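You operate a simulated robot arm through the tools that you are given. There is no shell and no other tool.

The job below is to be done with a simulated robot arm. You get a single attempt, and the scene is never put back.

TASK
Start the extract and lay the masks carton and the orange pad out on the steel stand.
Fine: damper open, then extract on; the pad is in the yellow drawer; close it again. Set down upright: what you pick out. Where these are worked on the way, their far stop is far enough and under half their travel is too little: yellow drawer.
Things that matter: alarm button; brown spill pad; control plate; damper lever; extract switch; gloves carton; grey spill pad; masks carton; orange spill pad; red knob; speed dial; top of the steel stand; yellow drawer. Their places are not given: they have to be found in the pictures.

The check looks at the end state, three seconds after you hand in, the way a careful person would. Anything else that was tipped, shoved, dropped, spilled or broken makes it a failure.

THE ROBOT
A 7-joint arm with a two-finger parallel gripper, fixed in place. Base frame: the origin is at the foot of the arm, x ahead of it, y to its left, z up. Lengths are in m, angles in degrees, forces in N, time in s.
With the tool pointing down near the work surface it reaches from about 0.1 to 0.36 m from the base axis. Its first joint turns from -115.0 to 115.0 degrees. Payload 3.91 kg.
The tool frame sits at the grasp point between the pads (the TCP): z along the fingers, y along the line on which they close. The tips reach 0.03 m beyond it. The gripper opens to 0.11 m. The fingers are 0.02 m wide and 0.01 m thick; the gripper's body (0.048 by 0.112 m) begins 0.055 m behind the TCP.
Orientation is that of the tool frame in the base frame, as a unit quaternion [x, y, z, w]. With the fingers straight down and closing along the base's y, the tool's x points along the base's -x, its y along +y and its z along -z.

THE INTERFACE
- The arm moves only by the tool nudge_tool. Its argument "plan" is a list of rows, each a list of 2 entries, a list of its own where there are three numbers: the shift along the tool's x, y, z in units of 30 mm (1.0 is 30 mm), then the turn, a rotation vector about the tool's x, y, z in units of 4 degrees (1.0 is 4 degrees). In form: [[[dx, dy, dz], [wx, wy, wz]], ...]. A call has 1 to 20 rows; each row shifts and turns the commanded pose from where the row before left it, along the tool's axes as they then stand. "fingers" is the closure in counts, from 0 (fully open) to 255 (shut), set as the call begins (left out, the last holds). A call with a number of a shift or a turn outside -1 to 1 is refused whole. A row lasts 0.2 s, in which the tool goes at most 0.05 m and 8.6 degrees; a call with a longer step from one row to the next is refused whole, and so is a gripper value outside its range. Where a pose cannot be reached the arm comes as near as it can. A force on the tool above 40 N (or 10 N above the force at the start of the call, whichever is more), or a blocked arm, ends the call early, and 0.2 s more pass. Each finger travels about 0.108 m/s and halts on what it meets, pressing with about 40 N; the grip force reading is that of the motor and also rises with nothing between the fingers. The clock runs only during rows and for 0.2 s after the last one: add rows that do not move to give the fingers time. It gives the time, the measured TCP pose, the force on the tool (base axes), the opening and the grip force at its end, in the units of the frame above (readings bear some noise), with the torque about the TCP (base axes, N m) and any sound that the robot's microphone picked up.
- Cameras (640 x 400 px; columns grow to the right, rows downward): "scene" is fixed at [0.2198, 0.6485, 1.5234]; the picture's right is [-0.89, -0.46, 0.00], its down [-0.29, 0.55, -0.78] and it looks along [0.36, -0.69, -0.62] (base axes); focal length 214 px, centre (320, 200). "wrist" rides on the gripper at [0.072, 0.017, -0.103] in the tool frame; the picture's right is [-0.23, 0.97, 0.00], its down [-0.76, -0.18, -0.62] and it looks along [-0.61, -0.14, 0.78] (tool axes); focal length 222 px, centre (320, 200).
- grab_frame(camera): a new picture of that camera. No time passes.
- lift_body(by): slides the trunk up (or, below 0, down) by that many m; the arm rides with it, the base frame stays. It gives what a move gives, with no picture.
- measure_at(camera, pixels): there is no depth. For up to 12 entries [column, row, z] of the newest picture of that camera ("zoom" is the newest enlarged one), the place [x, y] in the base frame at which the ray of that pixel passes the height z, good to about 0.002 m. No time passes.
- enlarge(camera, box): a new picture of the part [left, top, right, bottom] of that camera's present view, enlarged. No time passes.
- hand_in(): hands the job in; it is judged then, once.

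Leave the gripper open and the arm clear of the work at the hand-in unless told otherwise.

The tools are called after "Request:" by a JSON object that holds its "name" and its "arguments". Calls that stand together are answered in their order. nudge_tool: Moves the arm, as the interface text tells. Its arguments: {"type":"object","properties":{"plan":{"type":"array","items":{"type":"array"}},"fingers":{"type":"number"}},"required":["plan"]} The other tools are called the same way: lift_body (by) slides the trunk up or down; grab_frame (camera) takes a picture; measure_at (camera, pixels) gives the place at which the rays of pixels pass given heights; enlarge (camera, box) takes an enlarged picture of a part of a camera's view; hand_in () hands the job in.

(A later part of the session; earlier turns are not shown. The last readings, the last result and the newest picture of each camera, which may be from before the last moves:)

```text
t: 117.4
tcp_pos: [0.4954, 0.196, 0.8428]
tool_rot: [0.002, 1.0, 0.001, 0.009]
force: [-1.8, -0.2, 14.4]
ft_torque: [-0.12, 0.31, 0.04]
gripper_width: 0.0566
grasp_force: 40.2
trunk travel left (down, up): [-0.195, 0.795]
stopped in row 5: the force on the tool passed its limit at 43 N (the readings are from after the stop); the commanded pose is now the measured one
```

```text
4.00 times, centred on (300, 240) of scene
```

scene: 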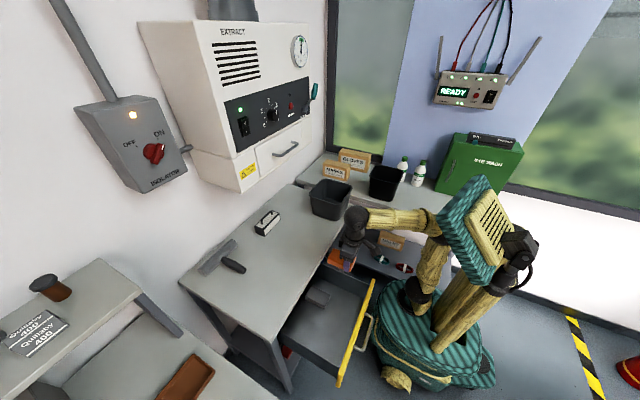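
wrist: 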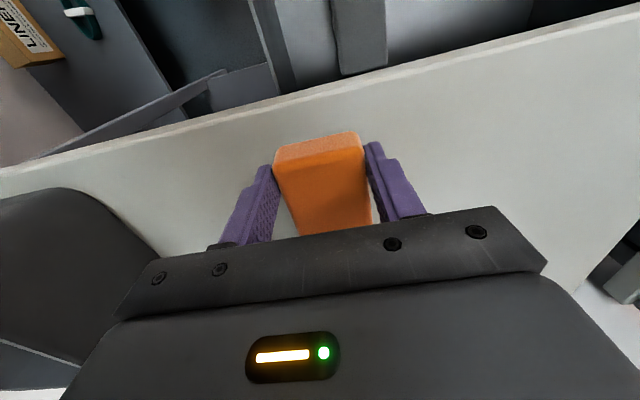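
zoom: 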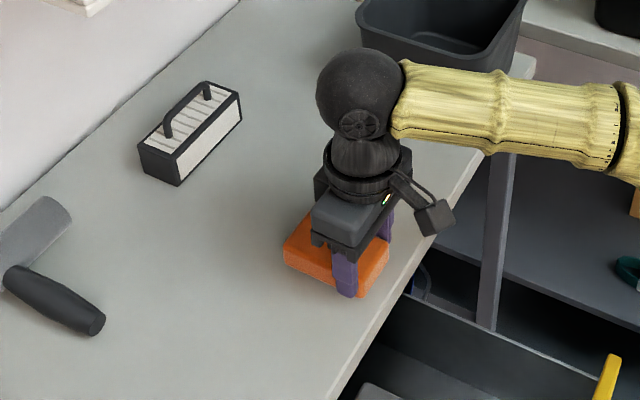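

Contact: the pad rests on the stand. I release and rise.

Request:
{"name": "nudge_tool", "arguments": {"plan": [[[0, 0, -0.03], [0, 0, 0]], [[0, 0, 0], [0, 0, 0]], [[0, 0, 0], [0, 0, 0]]], "fingers": 70}}

Request:
{"name": "nudge_tool", "arguments": {"plan": [[[0, 0, -0.3], [0, 0, 0]], [[0, 0, -0.7], [0, 0, 0]], [[0, 0, -0.7], [0, 0, 0]]]}}

Request:
{"name": "grab_frame", "arguments": {"camera": "wrist"}}

Request:
{"name": "grab_frame", "arguments": {"camera": "scene"}}

```text
t: 118.2
tcp_pos: [0.4951, 0.1965, 0.8413]
tool_rot: [0.003, 1.0, -0.001, 0.007]
force: [-0.5, 0.4, -1.4]
ft_torque: [0.04, -0.01, -0.02]
gripper_width: 0.0799
grasp_force: 0.1
trunk travel left (down, up): [-0.195, 0.795]
```

```text
t: 119.0
tcp_pos: [0.495, 0.1991, 0.8948]
tool_rot: [0.003, 1.0, -0.001, 0.007]
force: [-0.5, -0.4, 0.1]
ft_torque: [0.02, -0.04, 0.0]
gripper_width: 0.0798
grasp_force: 0.1
trunk travel left (down, up): [-0.195, 0.795]
```

```text
taken
```

wrist: 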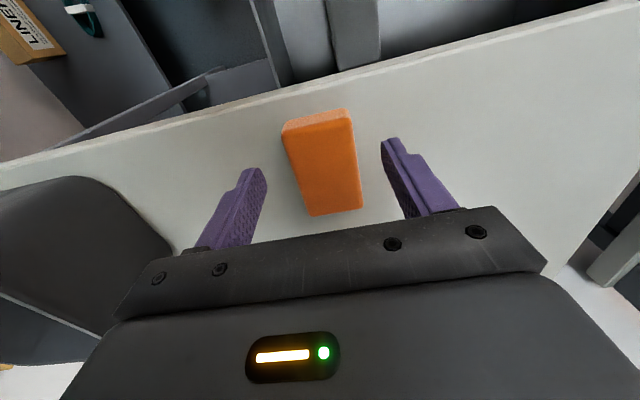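

```text
taken
```

scene: 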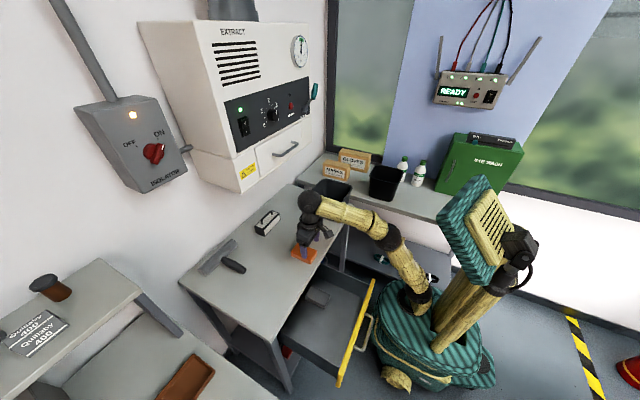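

The orange pad lies flat on the stand. Next, close the drawer. I'll push its front with closed fingers, tool tilted ~45° forward-down. First move back to (0.30,0.31,0.90) and tilt.

Request:
{"name": "nudge_tool", "arguments": {"plan": [[[0.93, 0.1, -0.1], [0, 0, 0]], [[0.93, 0.5, 0], [0, 0, 0]], [[0.93, 0.6, 0], [0, 0, 0]], [[0.93, 0.6, 0], [0, 0, 0]], [[0.93, 0.6, 0], [0, 0, 0]], [[0.93, 0.6, 0], [0, 0, 0]], [[0.93, 0.6, 0], [0, 0, 0]]], "fingers": 255}}

Request:
{"name": "nudge_tool", "arguments": {"plan": [[[0, 0, 0], [0, -1, 0]], [[0, 0, 0], [0, -1, 0]], [[0, 0, 0], [0, -1, 0]], [[0, 0, 0], [0, -1, 0]], [[0, 0, 0], [0, -1, 0]], [[0, 0, 0], [0, -1, 0]], [[0, 0, 0], [0, -1, 0]], [[0, 0, 0], [0, -1, 0]], [[0, 0, 0], [0, -1, 0]], [[0, 0, 0], [0, -1, 0]], [[0, 0, 0], [0, -1, 0]]]}}

Request:
{"name": "grab_frame", "arguments": {"camera": "scene"}}

Request:
{"name": "grab_frame", "arguments": {"camera": "wrist"}}

```text
t: 120.6
tcp_pos: [0.3003, 0.3058, 0.8934]
tool_rot: [0.004, 1.0, -0.001, 0.006]
force: [-0.3, -0.6, 0.9]
ft_torque: [0.0, 0.02, -0.01]
gripper_width: 0.0
grasp_force: 37.6
trunk travel left (down, up): [-0.195, 0.795]
```

```text
t: 123.0
tcp_pos: [0.3, 0.3055, 0.8934]
tool_rot: [0.003, 0.924, -0.002, 0.381]
force: [-0.3, -0.4, -0.2]
ft_torque: [-0.04, 0.01, -0.01]
gripper_width: 0.0001
grasp_force: 38.8
trunk travel left (down, up): [-0.195, 0.795]
```

```text
taken
```

scene: 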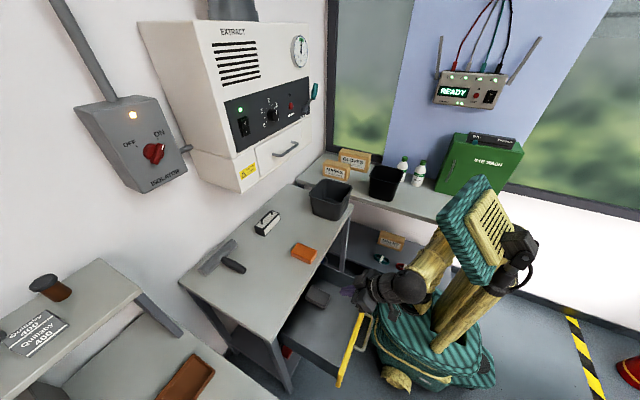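

```text
taken
```

wrist: 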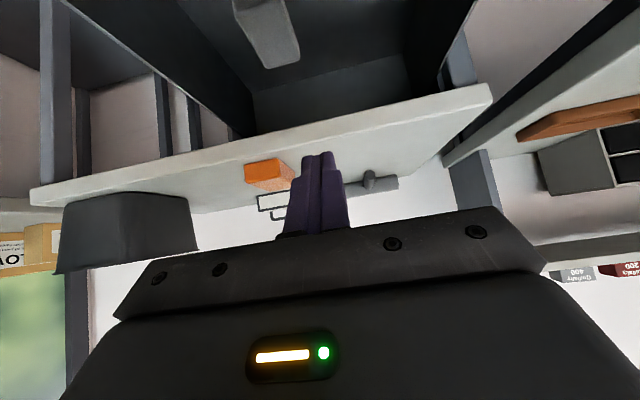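

Tilt 45° reached; I retreat to x≈0.13 above the drawer front level (front top ≈0.766).

Request:
{"name": "nudge_tool", "arguments": {"plan": [[[0.67, 0, -0.666], [0, 0, 0]], [[0.67, 0, -0.666], [0, 0, 0]], [[0.67, 0, -0.666], [0, 0, 0]], [[0.67, 0, -0.666], [0, 0, 0]], [[0.67, 0, -0.666], [0, 0, 0]], [[0.67, 0, -0.666], [0, 0, 0]]]}}

Request:
{"name": "enlarge", "arguments": {"camera": "scene", "box": [285, 190, 525, 390]}}

Request:
{"name": "grab_frame", "arguments": {"camera": "wrist"}}

```text
t: 124.6
tcp_pos: [0.1641, 0.3006, 0.8744]
tool_rot: [0.028, 0.931, -0.04, 0.361]
force: [0.0, 0.1, -0.3]
ft_torque: [-0.03, 0.03, -0.02]
gripper_width: 0.0003
grasp_force: 37.8
trunk travel left (down, up): [-0.195, 0.795]
stopped in row 6: the arm was blocked; the commanded pose is now the measured one
```

```text
2.00 times, centred on (405, 290) of scene
```

zoom: 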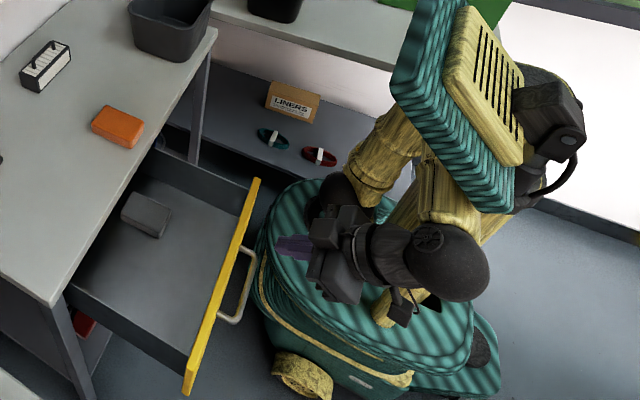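

```text
taken
```

wrist: 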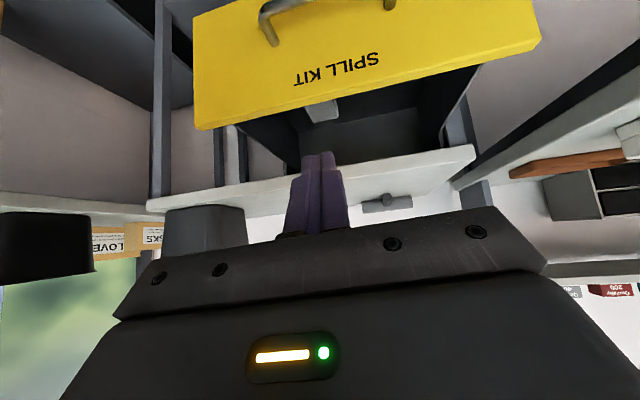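

Stopped at x≈0.164 by the arm's fold limit. I measure where the handle bar and front are now, to see if there's room to lower in front of it.

Request:
{"name": "measure_at", "arguments": {"camera": "scene", "pixels": [[361, 350.5, 0.693], [371, 315, 0.693], [357, 335, 0.766], [377, 281, 0.766], [344, 381, 0.766], [349, 384, 0.766]]}}

Request:
{"name": "measure_at", "arguments": {"camera": "wrist", "pixels": [[196, 128, 0.766], [540, 45, 0.766], [260, 20, 0.693], [390, 3, 0.693]]}}

```text
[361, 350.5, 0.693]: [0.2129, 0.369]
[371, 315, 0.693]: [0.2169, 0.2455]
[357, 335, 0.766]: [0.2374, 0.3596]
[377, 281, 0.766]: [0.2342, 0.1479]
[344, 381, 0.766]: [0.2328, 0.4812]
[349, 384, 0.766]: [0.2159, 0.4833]
```

```text
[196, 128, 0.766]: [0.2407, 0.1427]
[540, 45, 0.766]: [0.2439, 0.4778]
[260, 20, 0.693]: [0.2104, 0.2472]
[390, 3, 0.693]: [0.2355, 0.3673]
```

Front face x≈0.237, bar x≈0.213. With tips at z≈0.72 I'd be above the bar (0.698) and can push on the panel at z≈0.735. I step slightly forward off the limit, then lower the trunk 0.12 m.

Request:
{"name": "nudge_tool", "arguments": {"plan": [[[-0.15, 0, 0.15], [0, 0, 0]]]}}

Request:
{"name": "lift_body", "arguments": {"by": -0.09}}

Request:
{"name": "grab_frame", "arguments": {"camera": "wrist"}}

Request:
{"name": "enlarge", "arguments": {"camera": "scene", "box": [285, 190, 525, 390]}}

```text
t: 125.0
tcp_pos: [0.1674, 0.3009, 0.8763]
tool_rot: [0.026, 0.93, -0.038, 0.364]
force: [0.6, 0.0, 0.4]
ft_torque: [0.01, 0.01, -0.02]
gripper_width: 0.0
grasp_force: 37.4
trunk travel left (down, up): [-0.195, 0.795]
```

```text
t: 126.3
tcp_pos: [0.167, 0.3002, 0.7845]
tool_rot: [0.026, 0.931, -0.038, 0.363]
force: [-0.1, 0.3, 0.9]
ft_torque: [0.01, 0.0, -0.01]
gripper_width: 0.0
grasp_force: 38.3
trunk travel left (down, up): [-0.105, 0.885]
```

```text
taken
```

wrist: 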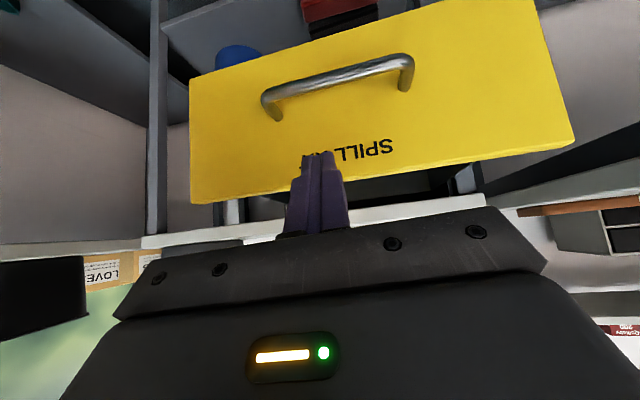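

```text
2.00 times, centred on (405, 290) of scene
```

zoom: 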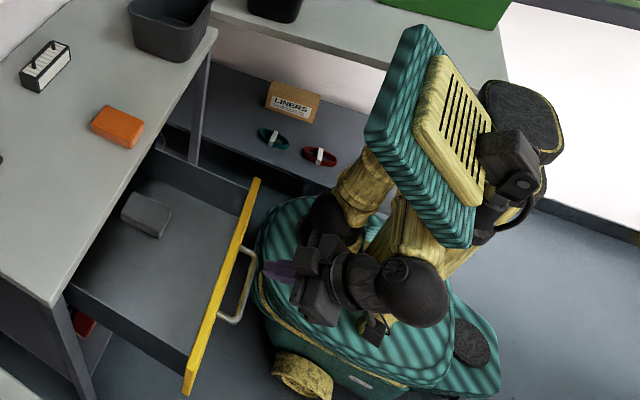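

I lower 0.04 m more so the tips meet the panel between its top edge (0.766) and the bar (0.693).

Request:
{"name": "lift_body", "arguments": {"by": -0.04}}

Request:
{"name": "nudge_tool", "arguments": {"plan": [[[-0.4, 0, 0.42], [0, 0, 0]], [[-0.4, 0, 0.42], [0, 0, 0]]]}}

Request:
{"name": "grab_frame", "arguments": {"camera": "wrist"}}

Request:
{"name": "enlarge", "arguments": {"camera": "scene", "box": [285, 190, 525, 390]}}

```text
t: 127.1
tcp_pos: [0.168, 0.3009, 0.7452]
tool_rot: [0.025, 0.931, -0.037, 0.362]
force: [0.1, -0.2, -0.1]
ft_torque: [-0.03, 0.01, -0.02]
gripper_width: 0.0
grasp_force: 37.6
trunk travel left (down, up): [-0.065, 0.925]
```

```text
t: 127.7
tcp_pos: [0.1983, 0.2994, 0.747]
tool_rot: [0.023, 0.93, -0.032, 0.366]
force: [0.0, 0.0, -0.7]
ft_torque: [-0.05, 0.01, 0.0]
gripper_width: 0.0
grasp_force: 37.3
trunk travel left (down, up): [-0.065, 0.925]
```

```text
taken
```

wrist: 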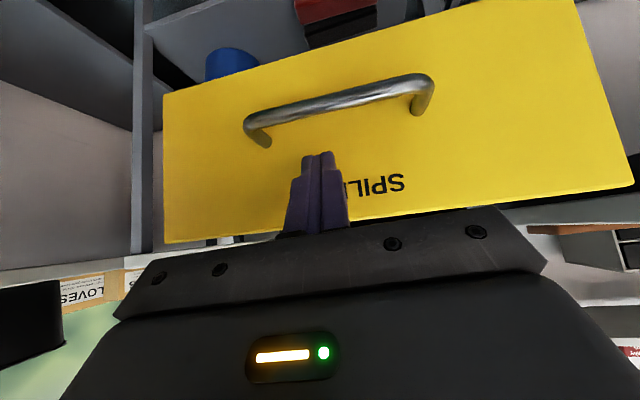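

```text
2.00 times, centred on (405, 290) of scene
```

zoom: 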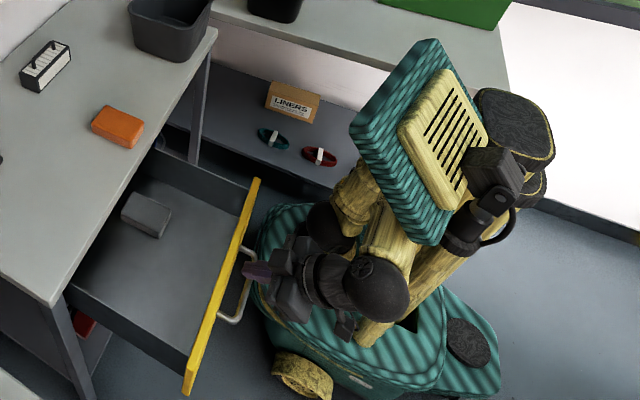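

Tips are just before the panel, above the bar. I push forward (+x) in steps, watching the force.

Request:
{"name": "nudge_tool", "arguments": {"plan": [[[-0.44, 0.02, 0.41], [0, 0, 0]], [[-0.44, 0.02, 0.41], [0, 0, 0]], [[-0.44, 0.02, 0.41], [0, 0, 0]], [[-0.44, 0.02, 0.41], [0, 0, 0]], [[-0.44, 0.02, 0.41], [0, 0, 0]], [[-0.44, 0.02, 0.41], [0, 0, 0]]]}}

Request:
{"name": "enlarge", "arguments": {"camera": "scene", "box": [285, 190, 525, 390]}}

```text
t: 129.1
tcp_pos: [0.3082, 0.2953, 0.7442]
tool_rot: [0.023, 0.93, -0.034, 0.365]
force: [-0.1, 0.2, 0.4]
ft_torque: [-0.02, 0.0, 0.0]
gripper_width: 0.0
grasp_force: 36.8
trunk travel left (down, up): [-0.065, 0.925]
```

```text
2.00 times, centred on (405, 290) of scene
```

zoom: 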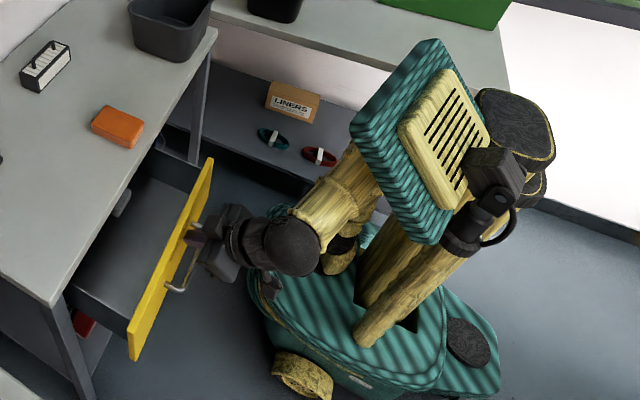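

The drawer is closing smoothly. Continue.

Request:
{"name": "nudge_tool", "arguments": {"plan": [[[-0.44, -0.02, 0.41], [0, 0, 0]], [[-0.44, -0.02, 0.41], [0, 0, 0]], [[-0.44, -0.02, 0.41], [0, 0, 0]], [[-0.44, -0.02, 0.41], [0, 0, 0]], [[-0.44, -0.02, 0.41], [0, 0, 0]], [[-0.44, -0.02, 0.41], [0, 0, 0]]]}}

Request:
{"name": "enlarge", "arguments": {"camera": "scene", "box": [265, 210, 425, 390]}}

Request:
{"name": "grab_frame", "arguments": {"camera": "wrist"}}

```text
t: 130.5
tcp_pos: [0.4157, 0.2821, 0.7444]
tool_rot: [0.024, 0.93, -0.035, 0.366]
force: [-0.7, 0.3, 0.0]
ft_torque: [-0.02, 0.01, 0.01]
gripper_width: 0.0
grasp_force: 38.0
trunk travel left (down, up): [-0.065, 0.925]
```

```text
2.22 times, centred on (345, 300) of scene
```

zoom: 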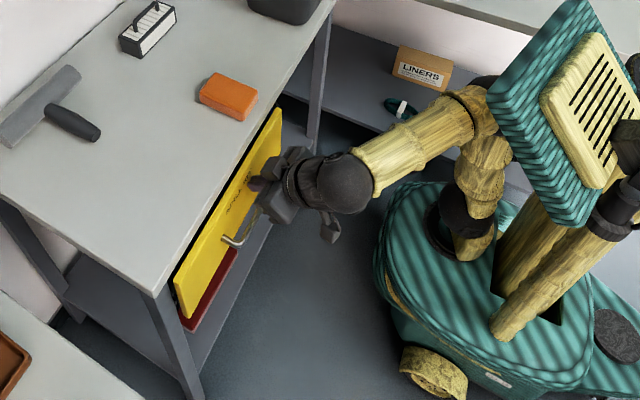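

```text
taken
```

wrist: 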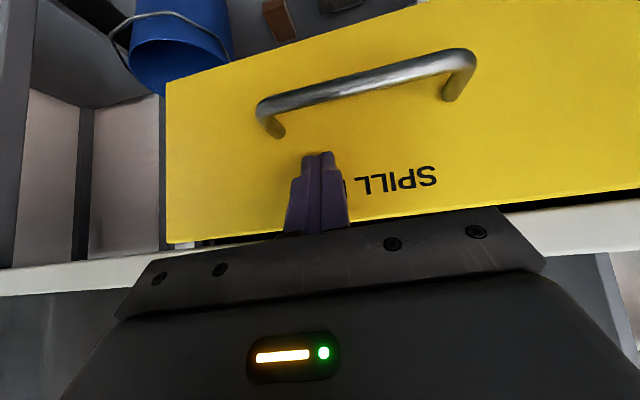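

Nearly closed. I push the last ~3 cm in smaller steps until it meets the stop.

Request:
{"name": "nudge_tool", "arguments": {"plan": [[[-0.15, 0, 0.14], [0, 0, 0]], [[-0.15, 0, 0.14], [0, 0, 0]], [[-0.15, 0, 0.14], [0, 0, 0]], [[-0.15, 0, 0.14], [0, 0, 0]], [[-0.1, 0, 0.09], [0, 0, 0]]]}}

Request:
{"name": "enlarge", "arguments": {"camera": "scene", "box": [265, 210, 425, 390]}}

```text
t: 131.7
tcp_pos: [0.4438, 0.2823, 0.746]
tool_rot: [0.022, 0.93, -0.033, 0.365]
force: [0.6, 0.4, -1.0]
ft_torque: [0.04, 0.02, 0.0]
gripper_width: 0.0
grasp_force: 37.6
trunk travel left (down, up): [-0.065, 0.925]
```

```text
2.22 times, centred on (345, 300) of scene
```

zoom: 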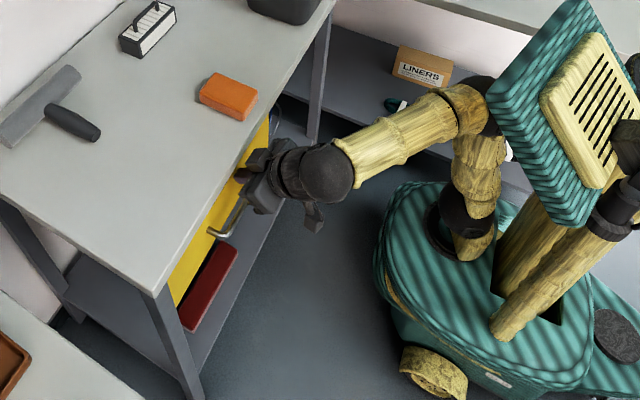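

No resistance yet; a few more small steps until the stop.

Request:
{"name": "nudge_tool", "arguments": {"plan": [[[-0.08, 0, 0.075], [0, 0, 0]], [[-0.08, 0, 0.075], [0, 0, 0]], [[-0.08, 0, 0.075], [0, 0, 0]]]}}

Request:
{"name": "grab_frame", "arguments": {"camera": "wrist"}}

```text
t: 132.4
tcp_pos: [0.445, 0.2811, 0.7445]
tool_rot: [0.022, 0.931, -0.033, 0.362]
force: [-14.8, -5.7, 3.7]
ft_torque: [-0.09, 0.15, -0.14]
gripper_width: 0.0003
grasp_force: 37.9
trunk travel left (down, up): [-0.065, 0.925]
stopped in row 3: the force on the tool passed its limit at 45 N (the readings are from after the stop); the commanded pose is now the measured one
```

```text
taken
```

wrist: 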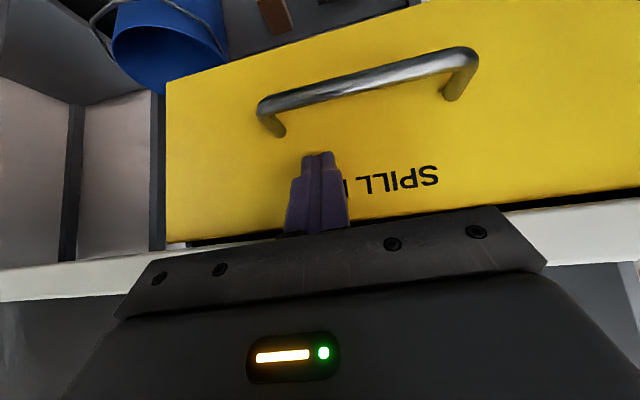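

Stop felt (force peak): the drawer is fully closed. I retreat and check it.

Request:
{"name": "nudge_tool", "arguments": {"plan": [[[0.3, 0, -0.28], [0, 0, 0]], [[0.44, 0, -0.41], [0, 0, 0]], [[0.44, 0, -0.41], [0, 0, 0]], [[0.44, 0, -0.41], [0, 0, 0]], [[0.44, 0, -0.41], [0, 0, 0]], [[0.44, 0, -0.41], [0, 0, 0]], [[0.44, 0, -0.41], [0, 0, 0]]]}}

Request:
{"name": "grab_frame", "arguments": {"camera": "wrist"}}

Request:
{"name": "grab_frame", "arguments": {"camera": "scene"}}

```text
t: 134.0
tcp_pos: [0.3282, 0.2907, 0.7459]
tool_rot: [0.022, 0.931, -0.034, 0.362]
force: [0.1, 0.0, 0.4]
ft_torque: [0.06, 0.01, 0.01]
gripper_width: 0.0
grasp_force: 37.6
trunk travel left (down, up): [-0.065, 0.925]
```

```text
taken
```

wrist: 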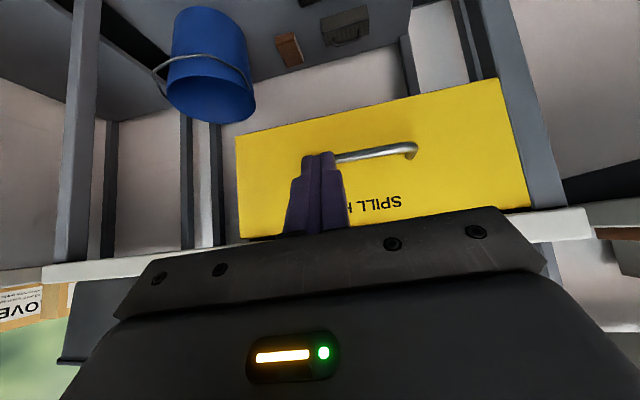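

```text
taken
```

scene: 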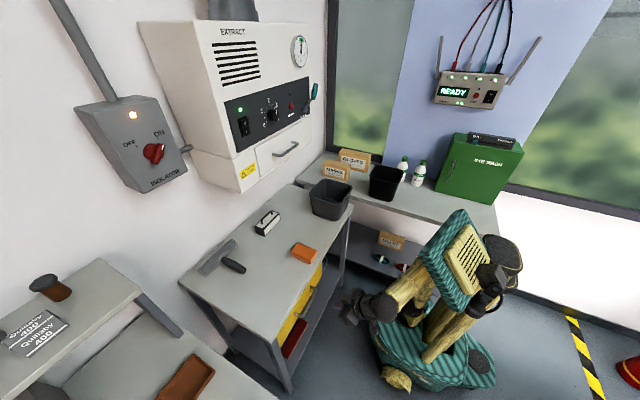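

The drawer is closed as before. Now for the masks carton on the right-hand table: raise the trunk by 0.40 m and turn toward it.

Request:
{"name": "lift_body", "arguments": {"by": 0.4}}

Request:
{"name": "nudge_tool", "arguments": {"plan": [[[0, -1, 0], [0, 0, 0]], [[0, -1, 0], [0, 0, 0]], [[0, -1, 0], [0, 0, 0]], [[0, -1, 0], [0, 0, 0]], [[0, -1, 0], [0, 0, 0]], [[0, -1, 0], [0, 0, 0]], [[0, -1, 0], [0, 0, 0]], [[0, -1, 0], [0, 0, 0]], [[0, -1, 0], [0, 0, 0]], [[0, -1, 0], [0, 0, 0]]], "fingers": 0}}

Request:
{"name": "grab_frame", "arguments": {"camera": "wrist"}}

Request:
{"name": "grab_frame", "arguments": {"camera": "scene"}}

```text
t: 137.8
tcp_pos: [0.3286, 0.2897, 1.1443]
tool_rot: [0.023, 0.931, -0.035, 0.361]
force: [-0.1, 0.2, 1.1]
ft_torque: [0.02, 0.0, -0.02]
gripper_width: 0.0003
grasp_force: 37.3
trunk travel left (down, up): [-0.465, 0.525]
```

```text
t: 140.0
tcp_pos: [0.3265, 0.1734, 1.1425]
tool_rot: [0.024, 0.931, -0.035, 0.362]
force: [-0.5, 1.0, -0.8]
ft_torque: [0.0, 0.01, 0.01]
gripper_width: 0.1102
grasp_force: 0.0
out of reach, approached as far as the arm can: row 4, 5, 6, 7, 8, 9, 10
trunk travel left (down, up): [-0.465, 0.525]
```

```text
taken
```

wrist: 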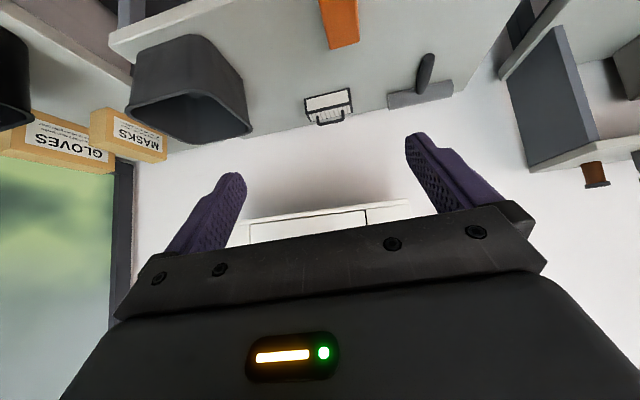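

```text
taken
```

scene: 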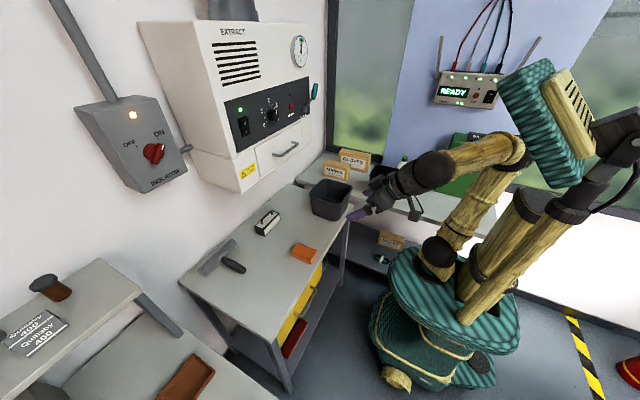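

Both cartons are in the wrist view: masks (130,135), gloves (60,140). I enlarge them in both views to triangulate.

Request:
{"name": "enlarge", "arguments": {"camera": "wrist", "box": [0, 80, 200, 200]}}

Request:
{"name": "enlarge", "arguments": {"camera": "scene", "box": [295, 140, 415, 220]}}

```text
3.20 times, centred on (100, 140) of wrist
```

zoom: 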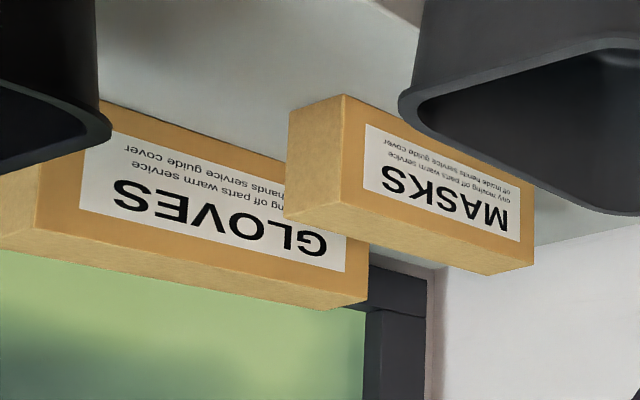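

```text
5.00 times, centred on (355, 180) of scene
```

zoom: 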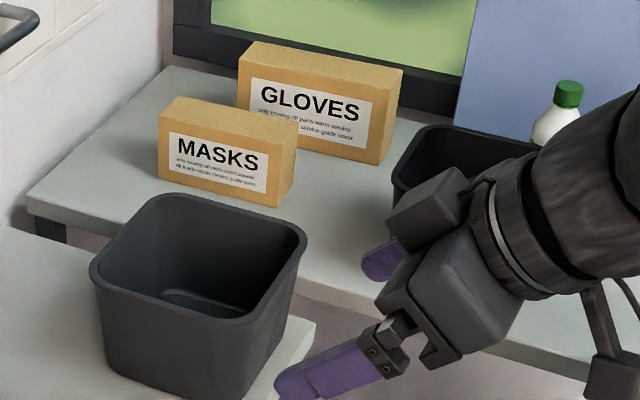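

I cast rays for corresponding masks carton corners (front top -x end, front bottom -x end, front top +x end, back top -x end).

Request:
{"name": "measure_at", "arguments": {"camera": "wrist", "pixels": [[106.3, 140, 0.8], [106.3, 140, 0.9], [106.9, 107.2, 0.7], [106.9, 107.2, 0.8], [166.9, 160, 0.8], [166.9, 160, 0.9], [89, 143.8, 0.8], [89, 143.8, 0.9]]}}

Request:
{"name": "measure_at", "arguments": {"camera": "scene", "pixels": [[347.2, 170.4, 0.8], [347.2, 170.4, 0.9], [346.2, 181.2, 0.7], [346.2, 181.2, 0.8], [323.2, 164, 0.8], [323.2, 164, 0.9], [350.6, 165, 0.8], [350.6, 165, 0.9], [301, 180, 0.75], [301, 180, 0.8], [326.5, 159.5, 0.8], [326.5, 159.5, 0.9]]}}

```text
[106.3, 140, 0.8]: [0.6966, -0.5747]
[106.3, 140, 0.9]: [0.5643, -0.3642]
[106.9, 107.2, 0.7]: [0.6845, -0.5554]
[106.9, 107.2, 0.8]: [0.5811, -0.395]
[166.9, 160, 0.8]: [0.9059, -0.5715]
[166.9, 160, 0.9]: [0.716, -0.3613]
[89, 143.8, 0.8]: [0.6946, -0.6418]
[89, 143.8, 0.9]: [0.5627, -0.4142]
```

```text
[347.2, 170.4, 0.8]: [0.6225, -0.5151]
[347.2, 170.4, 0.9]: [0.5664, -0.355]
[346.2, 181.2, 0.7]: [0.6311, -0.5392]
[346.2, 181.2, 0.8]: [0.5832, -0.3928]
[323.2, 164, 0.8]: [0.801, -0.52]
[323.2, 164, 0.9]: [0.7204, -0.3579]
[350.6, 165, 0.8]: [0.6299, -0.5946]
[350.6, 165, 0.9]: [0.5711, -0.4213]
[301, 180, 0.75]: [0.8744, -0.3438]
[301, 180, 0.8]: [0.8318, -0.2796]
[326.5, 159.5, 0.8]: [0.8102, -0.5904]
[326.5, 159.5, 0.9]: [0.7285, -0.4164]
```

Views are too similar in direction for a good fix. I'll put the tool vertical and swing right to look at the carton from above.

Request:
{"name": "nudge_tool", "arguments": {"plan": [[[-0.25, 0, 0.1], [0, 1, 0]], [[-0.25, 0, 0.1], [0, 1, 0]], [[-0.25, 0, 0.1], [0, 1, 0]], [[-0.25, 0, 0.1], [0, 1, 0]], [[-0.25, 0, 0.05], [0, 1, 0]], [[-0.25, 0, 0.05], [0, 1, 0]], [[-0.25, 0, 0.05], [0, 1, 0]], [[-0.25, 0, 0], [0, 1, 0]], [[-0.25, 0, 0], [0, 1, 0]], [[-0.25, 0, 0], [0, 1, 0]]]}}

Request:
{"name": "lift_body", "arguments": {"by": 0.15}}

Request:
{"name": "nudge_tool", "arguments": {"plan": [[[0, -1, 0], [0, 0, 1]], [[0, -1, 0], [0, 0, 1]], [[0, -1, 0], [0, 0, 1]], [[0, -1, 0], [0, 0, 1]], [[0, -1, 0], [0, 0, 1]], [[0, -1, 0], [0, 0, 1]], [[0, -1, 0], [0, 0, 1]], [[0, -1, 0], [0, 0, 1]], [[0, -1, 0], [0, 0, 1]], [[0, -1, 0], [0, 0, 1]], [[0, -1, 0], [0, 0, 1]], [[0, -1, 0], [0, 0, 1]]]}}

Request:
{"name": "grab_frame", "arguments": {"camera": "wrist"}}

Request:
{"name": "grab_frame", "arguments": {"camera": "scene"}}

```text
t: 142.2
tcp_pos: [0.4021, 0.1719, 1.1583]
tool_rot: [0.033, 0.999, -0.024, 0.021]
force: [-0.4, -0.3, 0.1]
ft_torque: [-0.03, 0.0, 0.01]
gripper_width: 0.11
grasp_force: 0.0
trunk travel left (down, up): [-0.465, 0.525]
```

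```text
t: 143.9
tcp_pos: [0.4024, 0.1719, 1.3096]
tool_rot: [0.032, 0.999, -0.024, 0.023]
force: [0.0, -0.4, 0.7]
ft_torque: [0.0, -0.01, 0.03]
gripper_width: 0.1099
grasp_force: 0.1
trunk travel left (down, up): [-0.615, 0.375]
```

```text
t: 146.6
tcp_pos: [0.2501, -0.1443, 1.3195]
tool_rot: [0.437, 0.899, -0.013, 0.031]
force: [-0.7, -0.6, -0.3]
ft_torque: [-0.02, 0.0, 0.03]
gripper_width: 0.11
grasp_force: 0.1
trunk travel left (down, up): [-0.615, 0.375]
```

```text
taken
```

wrist: 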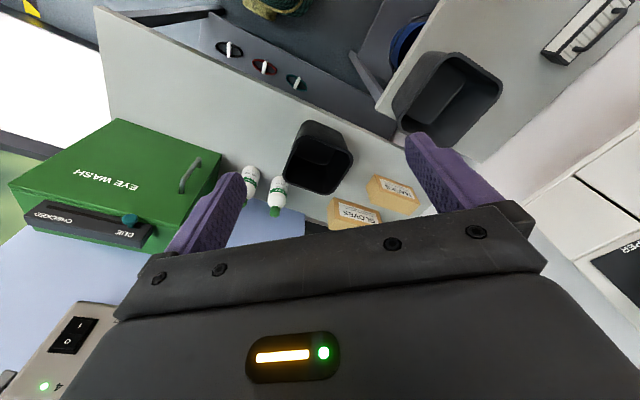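

```text
taken
```

scene: 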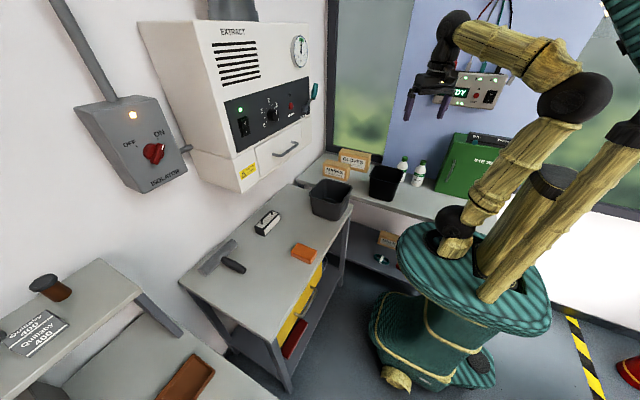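

I rotate a little back and move outward so the cartons come into the clear upper half of the wrist view.

Request:
{"name": "nudge_tool", "arguments": {"plan": [[[-0.9, 0, 0], [0, 0, -1]], [[-0.9, 0, 0], [0, 0, -1]], [[-0.9, 0, 0], [0, 0, -1]], [[-0.9, 0, 0], [0, 0, -1]], [[-0.9, 0, 0], [0, 0, 0]], [[-0.9, 0, 0], [0, 0, 0]]]}}

Request:
{"name": "grab_frame", "arguments": {"camera": "wrist"}}

Request:
{"name": "enlarge", "arguments": {"camera": "wrist", "box": [200, 60, 440, 210]}}

```text
t: 147.9
tcp_pos: [0.3688, -0.2516, 1.329]
tool_rot: [0.307, 0.951, -0.017, 0.026]
force: [-0.4, -0.6, 0.3]
ft_torque: [-0.03, 0.07, -0.02]
gripper_width: 0.1099
grasp_force: 0.0
trunk travel left (down, up): [-0.615, 0.375]
```

```text
taken
```

wrist: 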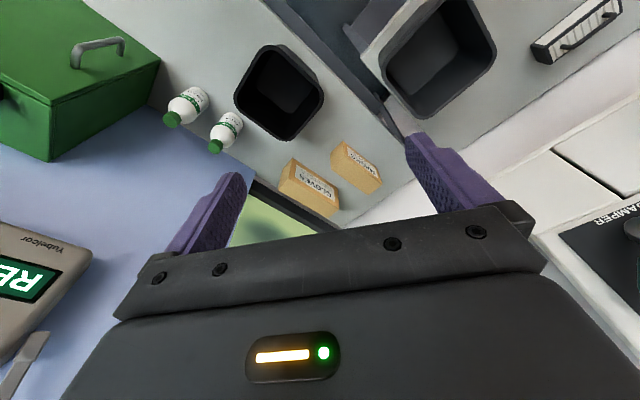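

```text
2.67 times, centred on (320, 135) of wrist
```

zoom: 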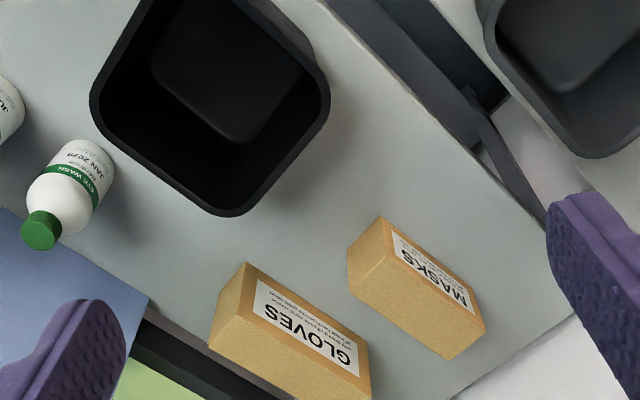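

Request:
{"name": "enlarge", "arguments": {"camera": "wrist", "box": [310, 125, 410, 205]}}

Request:
{"name": "enlarge", "arguments": {"camera": "scene", "box": [310, 145, 380, 195]}}

```text
5.00 times, centred on (360, 165) of wrist
```

zoom: 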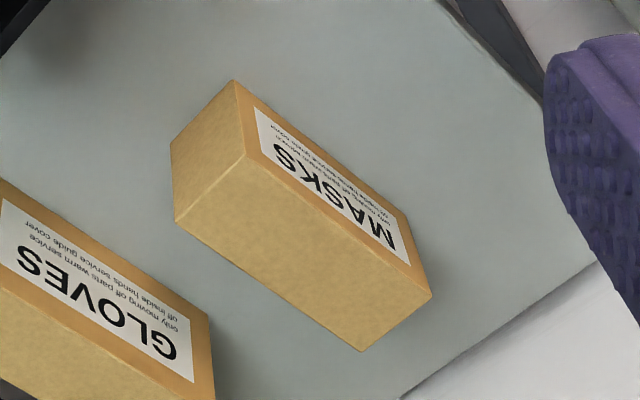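

```text
8.00 times, centred on (345, 170) of scene
```

zoom: 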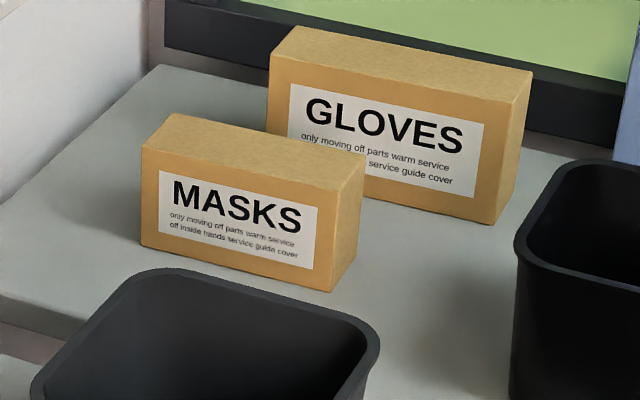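

I measure corresponding corners at several heights in both views.

Request:
{"name": "measure_at", "arguments": {"camera": "wrist", "pixels": [[345.4, 155.6, 0.8], [345.4, 155.6, 0.9], [342.8, 141, 0.75], [342.8, 141, 0.85], [382.4, 184, 0.8], [382.4, 184, 0.9], [331.2, 169.4, 0.8], [331.2, 169.4, 0.9], [368.2, 195.2, 0.8], [368.2, 195.2, 0.9], [378.4, 170.6, 0.75], [378.4, 170.6, 0.85]]}}

Request:
{"name": "measure_at", "arguments": {"camera": "scene", "pixels": [[347, 168.5, 0.8], [347, 168.5, 0.9], [346.4, 181.4, 0.75], [346.4, 181.4, 0.85], [322.75, 163.5, 0.8], [322.75, 163.5, 0.9], [350.6, 164.6, 0.8], [350.6, 164.6, 0.9], [326.5, 159.25, 0.8], [326.5, 159.25, 0.9], [322.5, 175, 0.75], [322.5, 175, 0.85]]}}

```text
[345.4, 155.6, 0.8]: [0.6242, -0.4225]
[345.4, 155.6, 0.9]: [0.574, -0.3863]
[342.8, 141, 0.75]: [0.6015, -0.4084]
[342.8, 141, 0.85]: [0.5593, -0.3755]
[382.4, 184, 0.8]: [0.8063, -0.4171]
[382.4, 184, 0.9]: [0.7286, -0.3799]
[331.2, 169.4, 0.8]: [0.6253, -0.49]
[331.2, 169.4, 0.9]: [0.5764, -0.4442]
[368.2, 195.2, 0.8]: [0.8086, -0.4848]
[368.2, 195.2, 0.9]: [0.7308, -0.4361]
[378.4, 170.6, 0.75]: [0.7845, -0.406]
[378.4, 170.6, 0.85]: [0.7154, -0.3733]
```

```text
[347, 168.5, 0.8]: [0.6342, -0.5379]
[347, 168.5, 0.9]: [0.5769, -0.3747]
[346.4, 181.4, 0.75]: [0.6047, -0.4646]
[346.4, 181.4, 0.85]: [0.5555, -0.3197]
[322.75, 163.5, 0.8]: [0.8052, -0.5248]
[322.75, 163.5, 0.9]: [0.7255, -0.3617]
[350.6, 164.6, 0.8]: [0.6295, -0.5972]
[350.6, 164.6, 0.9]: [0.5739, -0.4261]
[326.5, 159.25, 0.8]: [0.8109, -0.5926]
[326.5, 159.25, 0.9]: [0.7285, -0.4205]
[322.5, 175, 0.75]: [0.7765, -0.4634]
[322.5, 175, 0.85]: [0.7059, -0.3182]
```

Masks carton: x 0.58–0.74, y -0.39…-0.447, z 0.80–0.888 (table top also z≈0.80). Next, check the neighbours: black bin rim and gloves carton.

Request:
{"name": "measure_at", "arguments": {"camera": "wrist", "pixels": [[323, 97.5, 0.95], [323, 97.5, 0.9], [284.4, 140.6, 0.95], [292.3, 158.2, 0.8], [292.3, 158.2, 0.85], [320, 184, 0.9], [338, 205, 0.9], [496, 55, 0.95], [445, 118, 0.95]]}}

Request:
{"name": "measure_at", "arguments": {"camera": "scene", "pixels": [[366.9, 172.9, 0.8], [368.75, 157.75, 0.9], [368.75, 157.75, 0.95], [371, 168, 0.9], [371, 168, 0.95], [397, 201, 0.8], [371, 191, 0.8], [351, 187, 0.95], [351, 187, 0.9]]}}

```text
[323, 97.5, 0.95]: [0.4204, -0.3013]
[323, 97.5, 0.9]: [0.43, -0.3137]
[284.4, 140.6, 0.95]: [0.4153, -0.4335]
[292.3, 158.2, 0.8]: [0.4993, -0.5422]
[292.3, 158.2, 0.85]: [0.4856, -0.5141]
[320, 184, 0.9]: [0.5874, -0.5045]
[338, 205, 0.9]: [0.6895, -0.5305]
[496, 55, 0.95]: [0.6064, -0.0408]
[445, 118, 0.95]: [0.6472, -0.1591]
```

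```text
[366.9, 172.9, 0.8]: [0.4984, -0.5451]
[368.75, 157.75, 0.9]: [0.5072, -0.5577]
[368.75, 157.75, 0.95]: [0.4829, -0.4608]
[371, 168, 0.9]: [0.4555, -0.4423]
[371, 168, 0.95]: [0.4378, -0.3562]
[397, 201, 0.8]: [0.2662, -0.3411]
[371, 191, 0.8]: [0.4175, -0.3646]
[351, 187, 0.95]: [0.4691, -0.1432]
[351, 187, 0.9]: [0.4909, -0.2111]
```

Gloves front at y≈-0.543 and the black bin reaches x≈0.43, z≈0.95, so a 45° tilted approach with the fingers closing along y fits. I rotate the yaw back to 0, then tilt 45°, here in free air.

Request:
{"name": "nudge_tool", "arguments": {"plan": [[[0, 0, 0], [0, 0, -1]], [[0, 0, 0], [0, 0, -1]], [[0, 0, 0], [0, 0, -1]], [[0, 0, 0], [0, 0, -1]], [[0, 0, 0], [0, 0, -1]], [[0, 0, 0], [0, 0, -1]], [[0, 0, 0], [0, 0, -1]], [[0, 0, 0], [0, 0, -1]], [[0, 0, 0], [0, 0, -1]], [[-0.3, 0, 0], [0, -1, 0]], [[-0.3, 0, 0], [0, -1, 0]], [[-0.3, 0, 0], [0, -1, 0]], [[-0.3, 0, 0], [0, -1, 0]], [[-0.3, 0, 0], [0, -1, 0]], [[-0.3, 0, 0], [0, -1, 0]], [[-0.3, 0, 0], [0, -1, 0]], [[-0.3, 0, 0], [0, -1, 0]], [[-0.3, 0, 0], [0, -1, 0]], [[-0.3, 0, 0], [0, -1, 0]]]}}

Request:
{"name": "grab_frame", "arguments": {"camera": "scene"}}

Request:
{"name": "grab_frame", "arguments": {"camera": "wrist"}}

```text
t: 151.9
tcp_pos: [0.4498, -0.2501, 1.3624]
tool_rot: [-0.01, 0.932, -0.022, 0.362]
force: [-0.5, -0.4, -0.1]
ft_torque: [0.01, 0.0, 0.0]
gripper_width: 0.11
grasp_force: 0.1
trunk travel left (down, up): [-0.615, 0.375]
```

```text
taken
```

scene: 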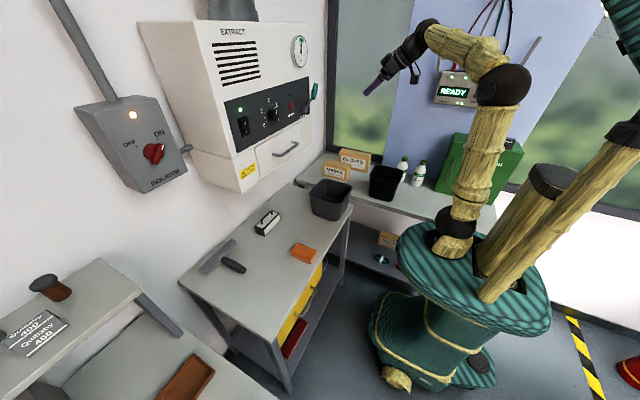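

```text
taken
```

wrist: 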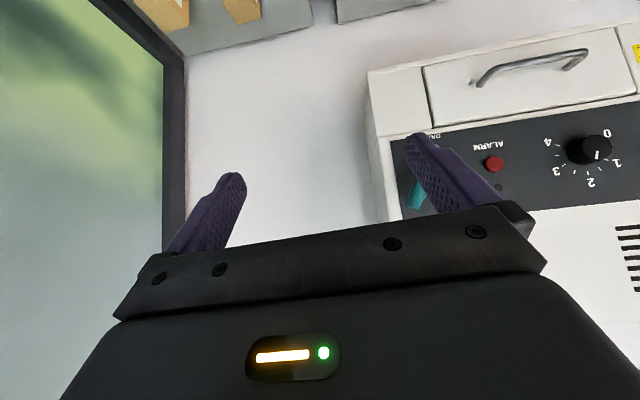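

Now I move to a pre-grasp pose above and in front of the carton: about (0.50,-0.418,1.20).

Request:
{"name": "nudge_tool", "arguments": {"plan": [[[0.426, -0.89, 0.875], [0, 0, 0]], [[0.426, -0.89, 0.875], [0, 0, 0]], [[0.426, -0.89, 0.875], [0, 0, 0]], [[0.426, -0.89, 0.875], [0, 0, 0]], [[0.426, -0.89, 0.875], [0, 0, 0]], [[0.426, -0.89, 0.875], [0, 0, 0]]]}}

Request:
{"name": "grab_frame", "arguments": {"camera": "wrist"}}

Request:
{"name": "grab_frame", "arguments": {"camera": "scene"}}

```text
t: 153.3
tcp_pos: [0.5004, -0.4163, 1.202]
tool_rot: [-0.01, 0.932, -0.023, 0.362]
force: [0.1, -0.4, -0.6]
ft_torque: [0.0, -0.03, 0.0]
gripper_width: 0.1101
grasp_force: 0.0
trunk travel left (down, up): [-0.615, 0.375]
```

```text
taken
```

wrist: 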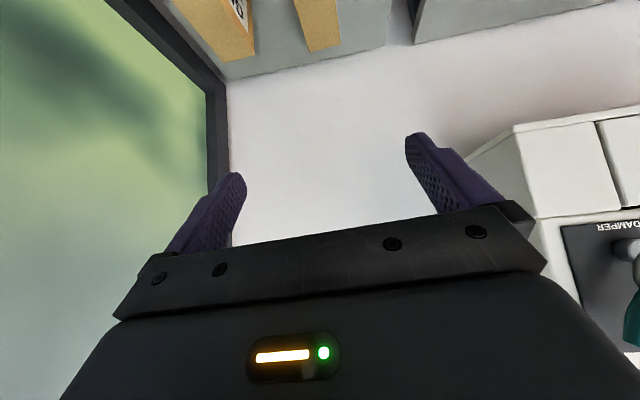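

```text
taken
```

scene: 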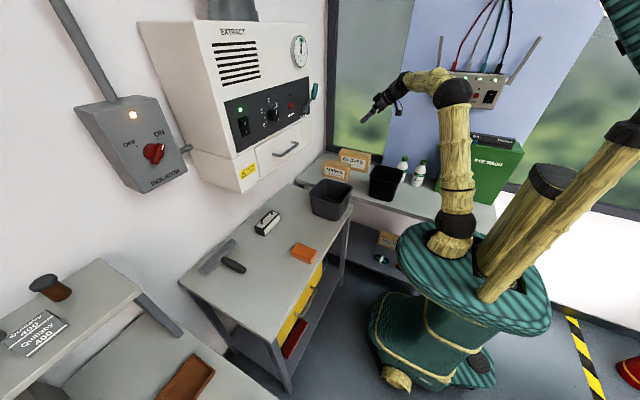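

Pose reached. I continue down toward (0.58,-0.418,1.00), still above the carton top (0.888).

Request:
{"name": "nudge_tool", "arguments": {"plan": [[[0.36, 0.04, 0.95], [0, 0, 0]], [[0.36, 0.04, 0.95], [0, 0, 0]], [[0.36, 0.04, 0.95], [0, 0, 0]], [[0.36, 0.04, 0.95], [0, 0, 0]], [[0.36, 0.04, 0.95], [0, 0, 0]]], "fingers": 35}}

Request:
{"name": "grab_frame", "arguments": {"camera": "wrist"}}

Request:
{"name": "grab_frame", "arguments": {"camera": "scene"}}

```text
t: 154.6
tcp_pos: [0.5576, -0.4185, 1.0578]
tool_rot: [-0.011, 0.932, -0.022, 0.361]
force: [-0.4, -0.2, -0.2]
ft_torque: [-0.02, 0.02, -0.01]
gripper_width: 0.0949
grasp_force: 0.0
trunk travel left (down, up): [-0.615, 0.375]
```

```text
taken
```

wrist: 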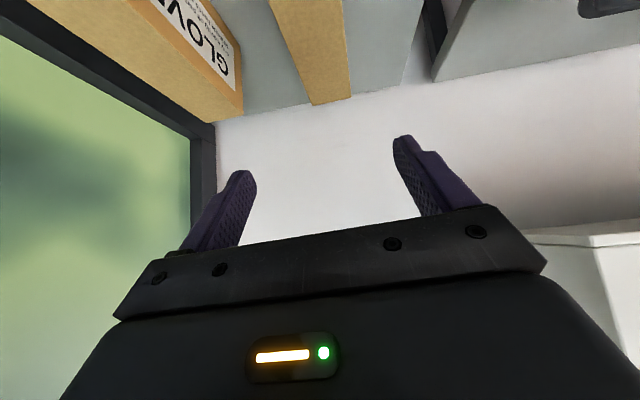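

```text
taken
```

scene: 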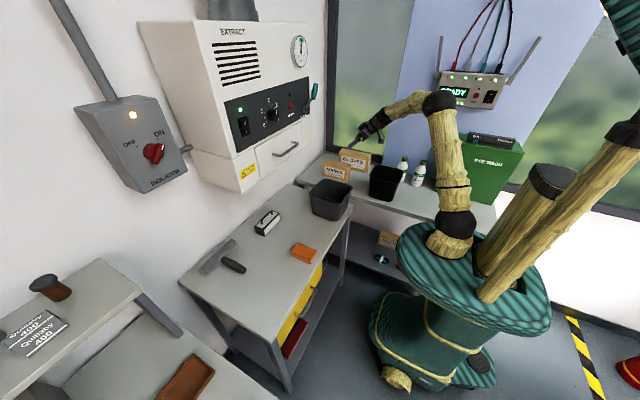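

The masks carton's top face is visible at (310,60). I verify its place with rays at z=0.888.

Request:
{"name": "measure_at", "arguments": {"camera": "wrist", "pixels": [[312, 104, 0.888], [350, 97, 0.888], [271, 5, 0.888], [342, 5, 0.888], [242, 113, 0.9], [243, 65, 0.9]]}}

Request:
{"name": "enlarge", "arguments": {"camera": "wrist", "box": [200, 0, 400, 125]}}

```text
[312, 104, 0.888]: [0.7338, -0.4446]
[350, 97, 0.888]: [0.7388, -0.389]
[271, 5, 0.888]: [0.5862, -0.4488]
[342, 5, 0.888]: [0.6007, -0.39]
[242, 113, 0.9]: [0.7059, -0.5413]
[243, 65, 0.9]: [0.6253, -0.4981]
```

```text
3.20 times, centred on (300, 62) of wrist
```

zoom: 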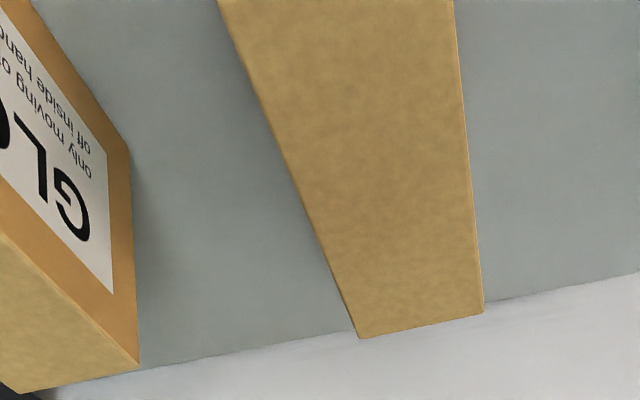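

Confirmed: y -0.39…-0.446. I open fully enough and descend along the tool direction to about (0.63,-0.418,0.868), fingers either side of the carton — first most of the way.

Request:
{"name": "nudge_tool", "arguments": {"plan": [[[0.355, 0.043, 0.9], [0, 0, 0]], [[0.355, 0.043, 0.9], [0, 0, 0]], [[0.355, 0.043, 0.9], [0, 0, 0]], [[0.355, 0.043, 0.9], [0, 0, 0]]]}}

Request:
{"name": "grab_frame", "arguments": {"camera": "wrist"}}

Request:
{"name": "enlarge", "arguments": {"camera": "scene", "box": [300, 80, 460, 210]}}

```text
t: 155.6
tcp_pos: [0.5997, -0.4198, 0.9501]
tool_rot: [-0.01, 0.932, -0.023, 0.361]
force: [-0.4, -1.1, 0.4]
ft_torque: [-0.02, 0.02, 0.0]
gripper_width: 0.0949
grasp_force: 0.1
trunk travel left (down, up): [-0.615, 0.375]
```

```text
taken
```

wrist: 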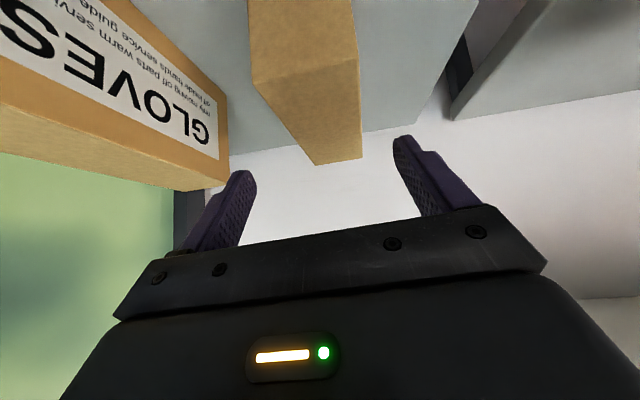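

```text
3.08 times, centred on (380, 145) of scene
```

zoom: 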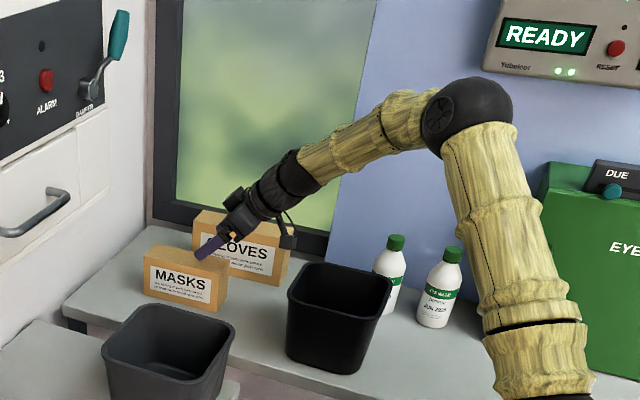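

On course: the carton is between the fingers' lines. I finish the descent to (0.63,-0.418,0.868).

Request:
{"name": "nudge_tool", "arguments": {"plan": [[[0.365, 0.065, 0.9], [0, 0, 0]], [[0.365, 0.065, 0.9], [0, 0, 0]], [[0.365, 0.065, 0.9], [0, 0, 0]]]}}

Request:
{"name": "grab_frame", "arguments": {"camera": "wrist"}}

Request:
{"name": "enlarge", "arguments": {"camera": "scene", "box": [300, 120, 400, 200]}}

```text
t: 156.3
tcp_pos: [0.6302, -0.4159, 0.8675]
tool_rot: [-0.01, 0.932, -0.024, 0.362]
force: [-0.2, -0.7, -1.0]
ft_torque: [0.0, -0.01, 0.01]
gripper_width: 0.0949
grasp_force: 0.0
trunk travel left (down, up): [-0.615, 0.375]
```

```text
taken
```

wrist: 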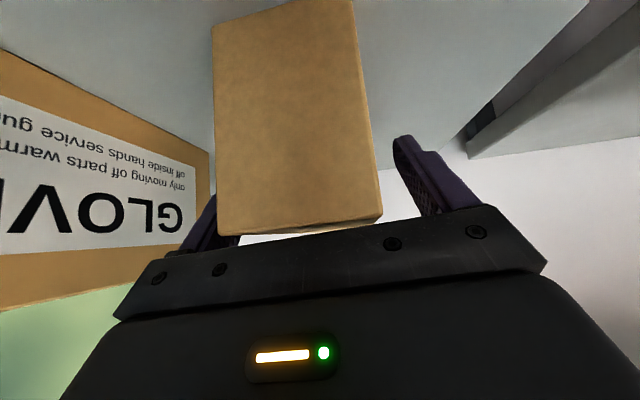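

```text
5.00 times, centred on (350, 160) of scene
```

zoom: 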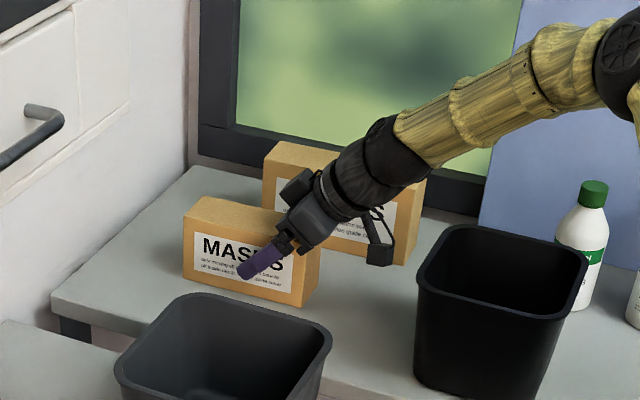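

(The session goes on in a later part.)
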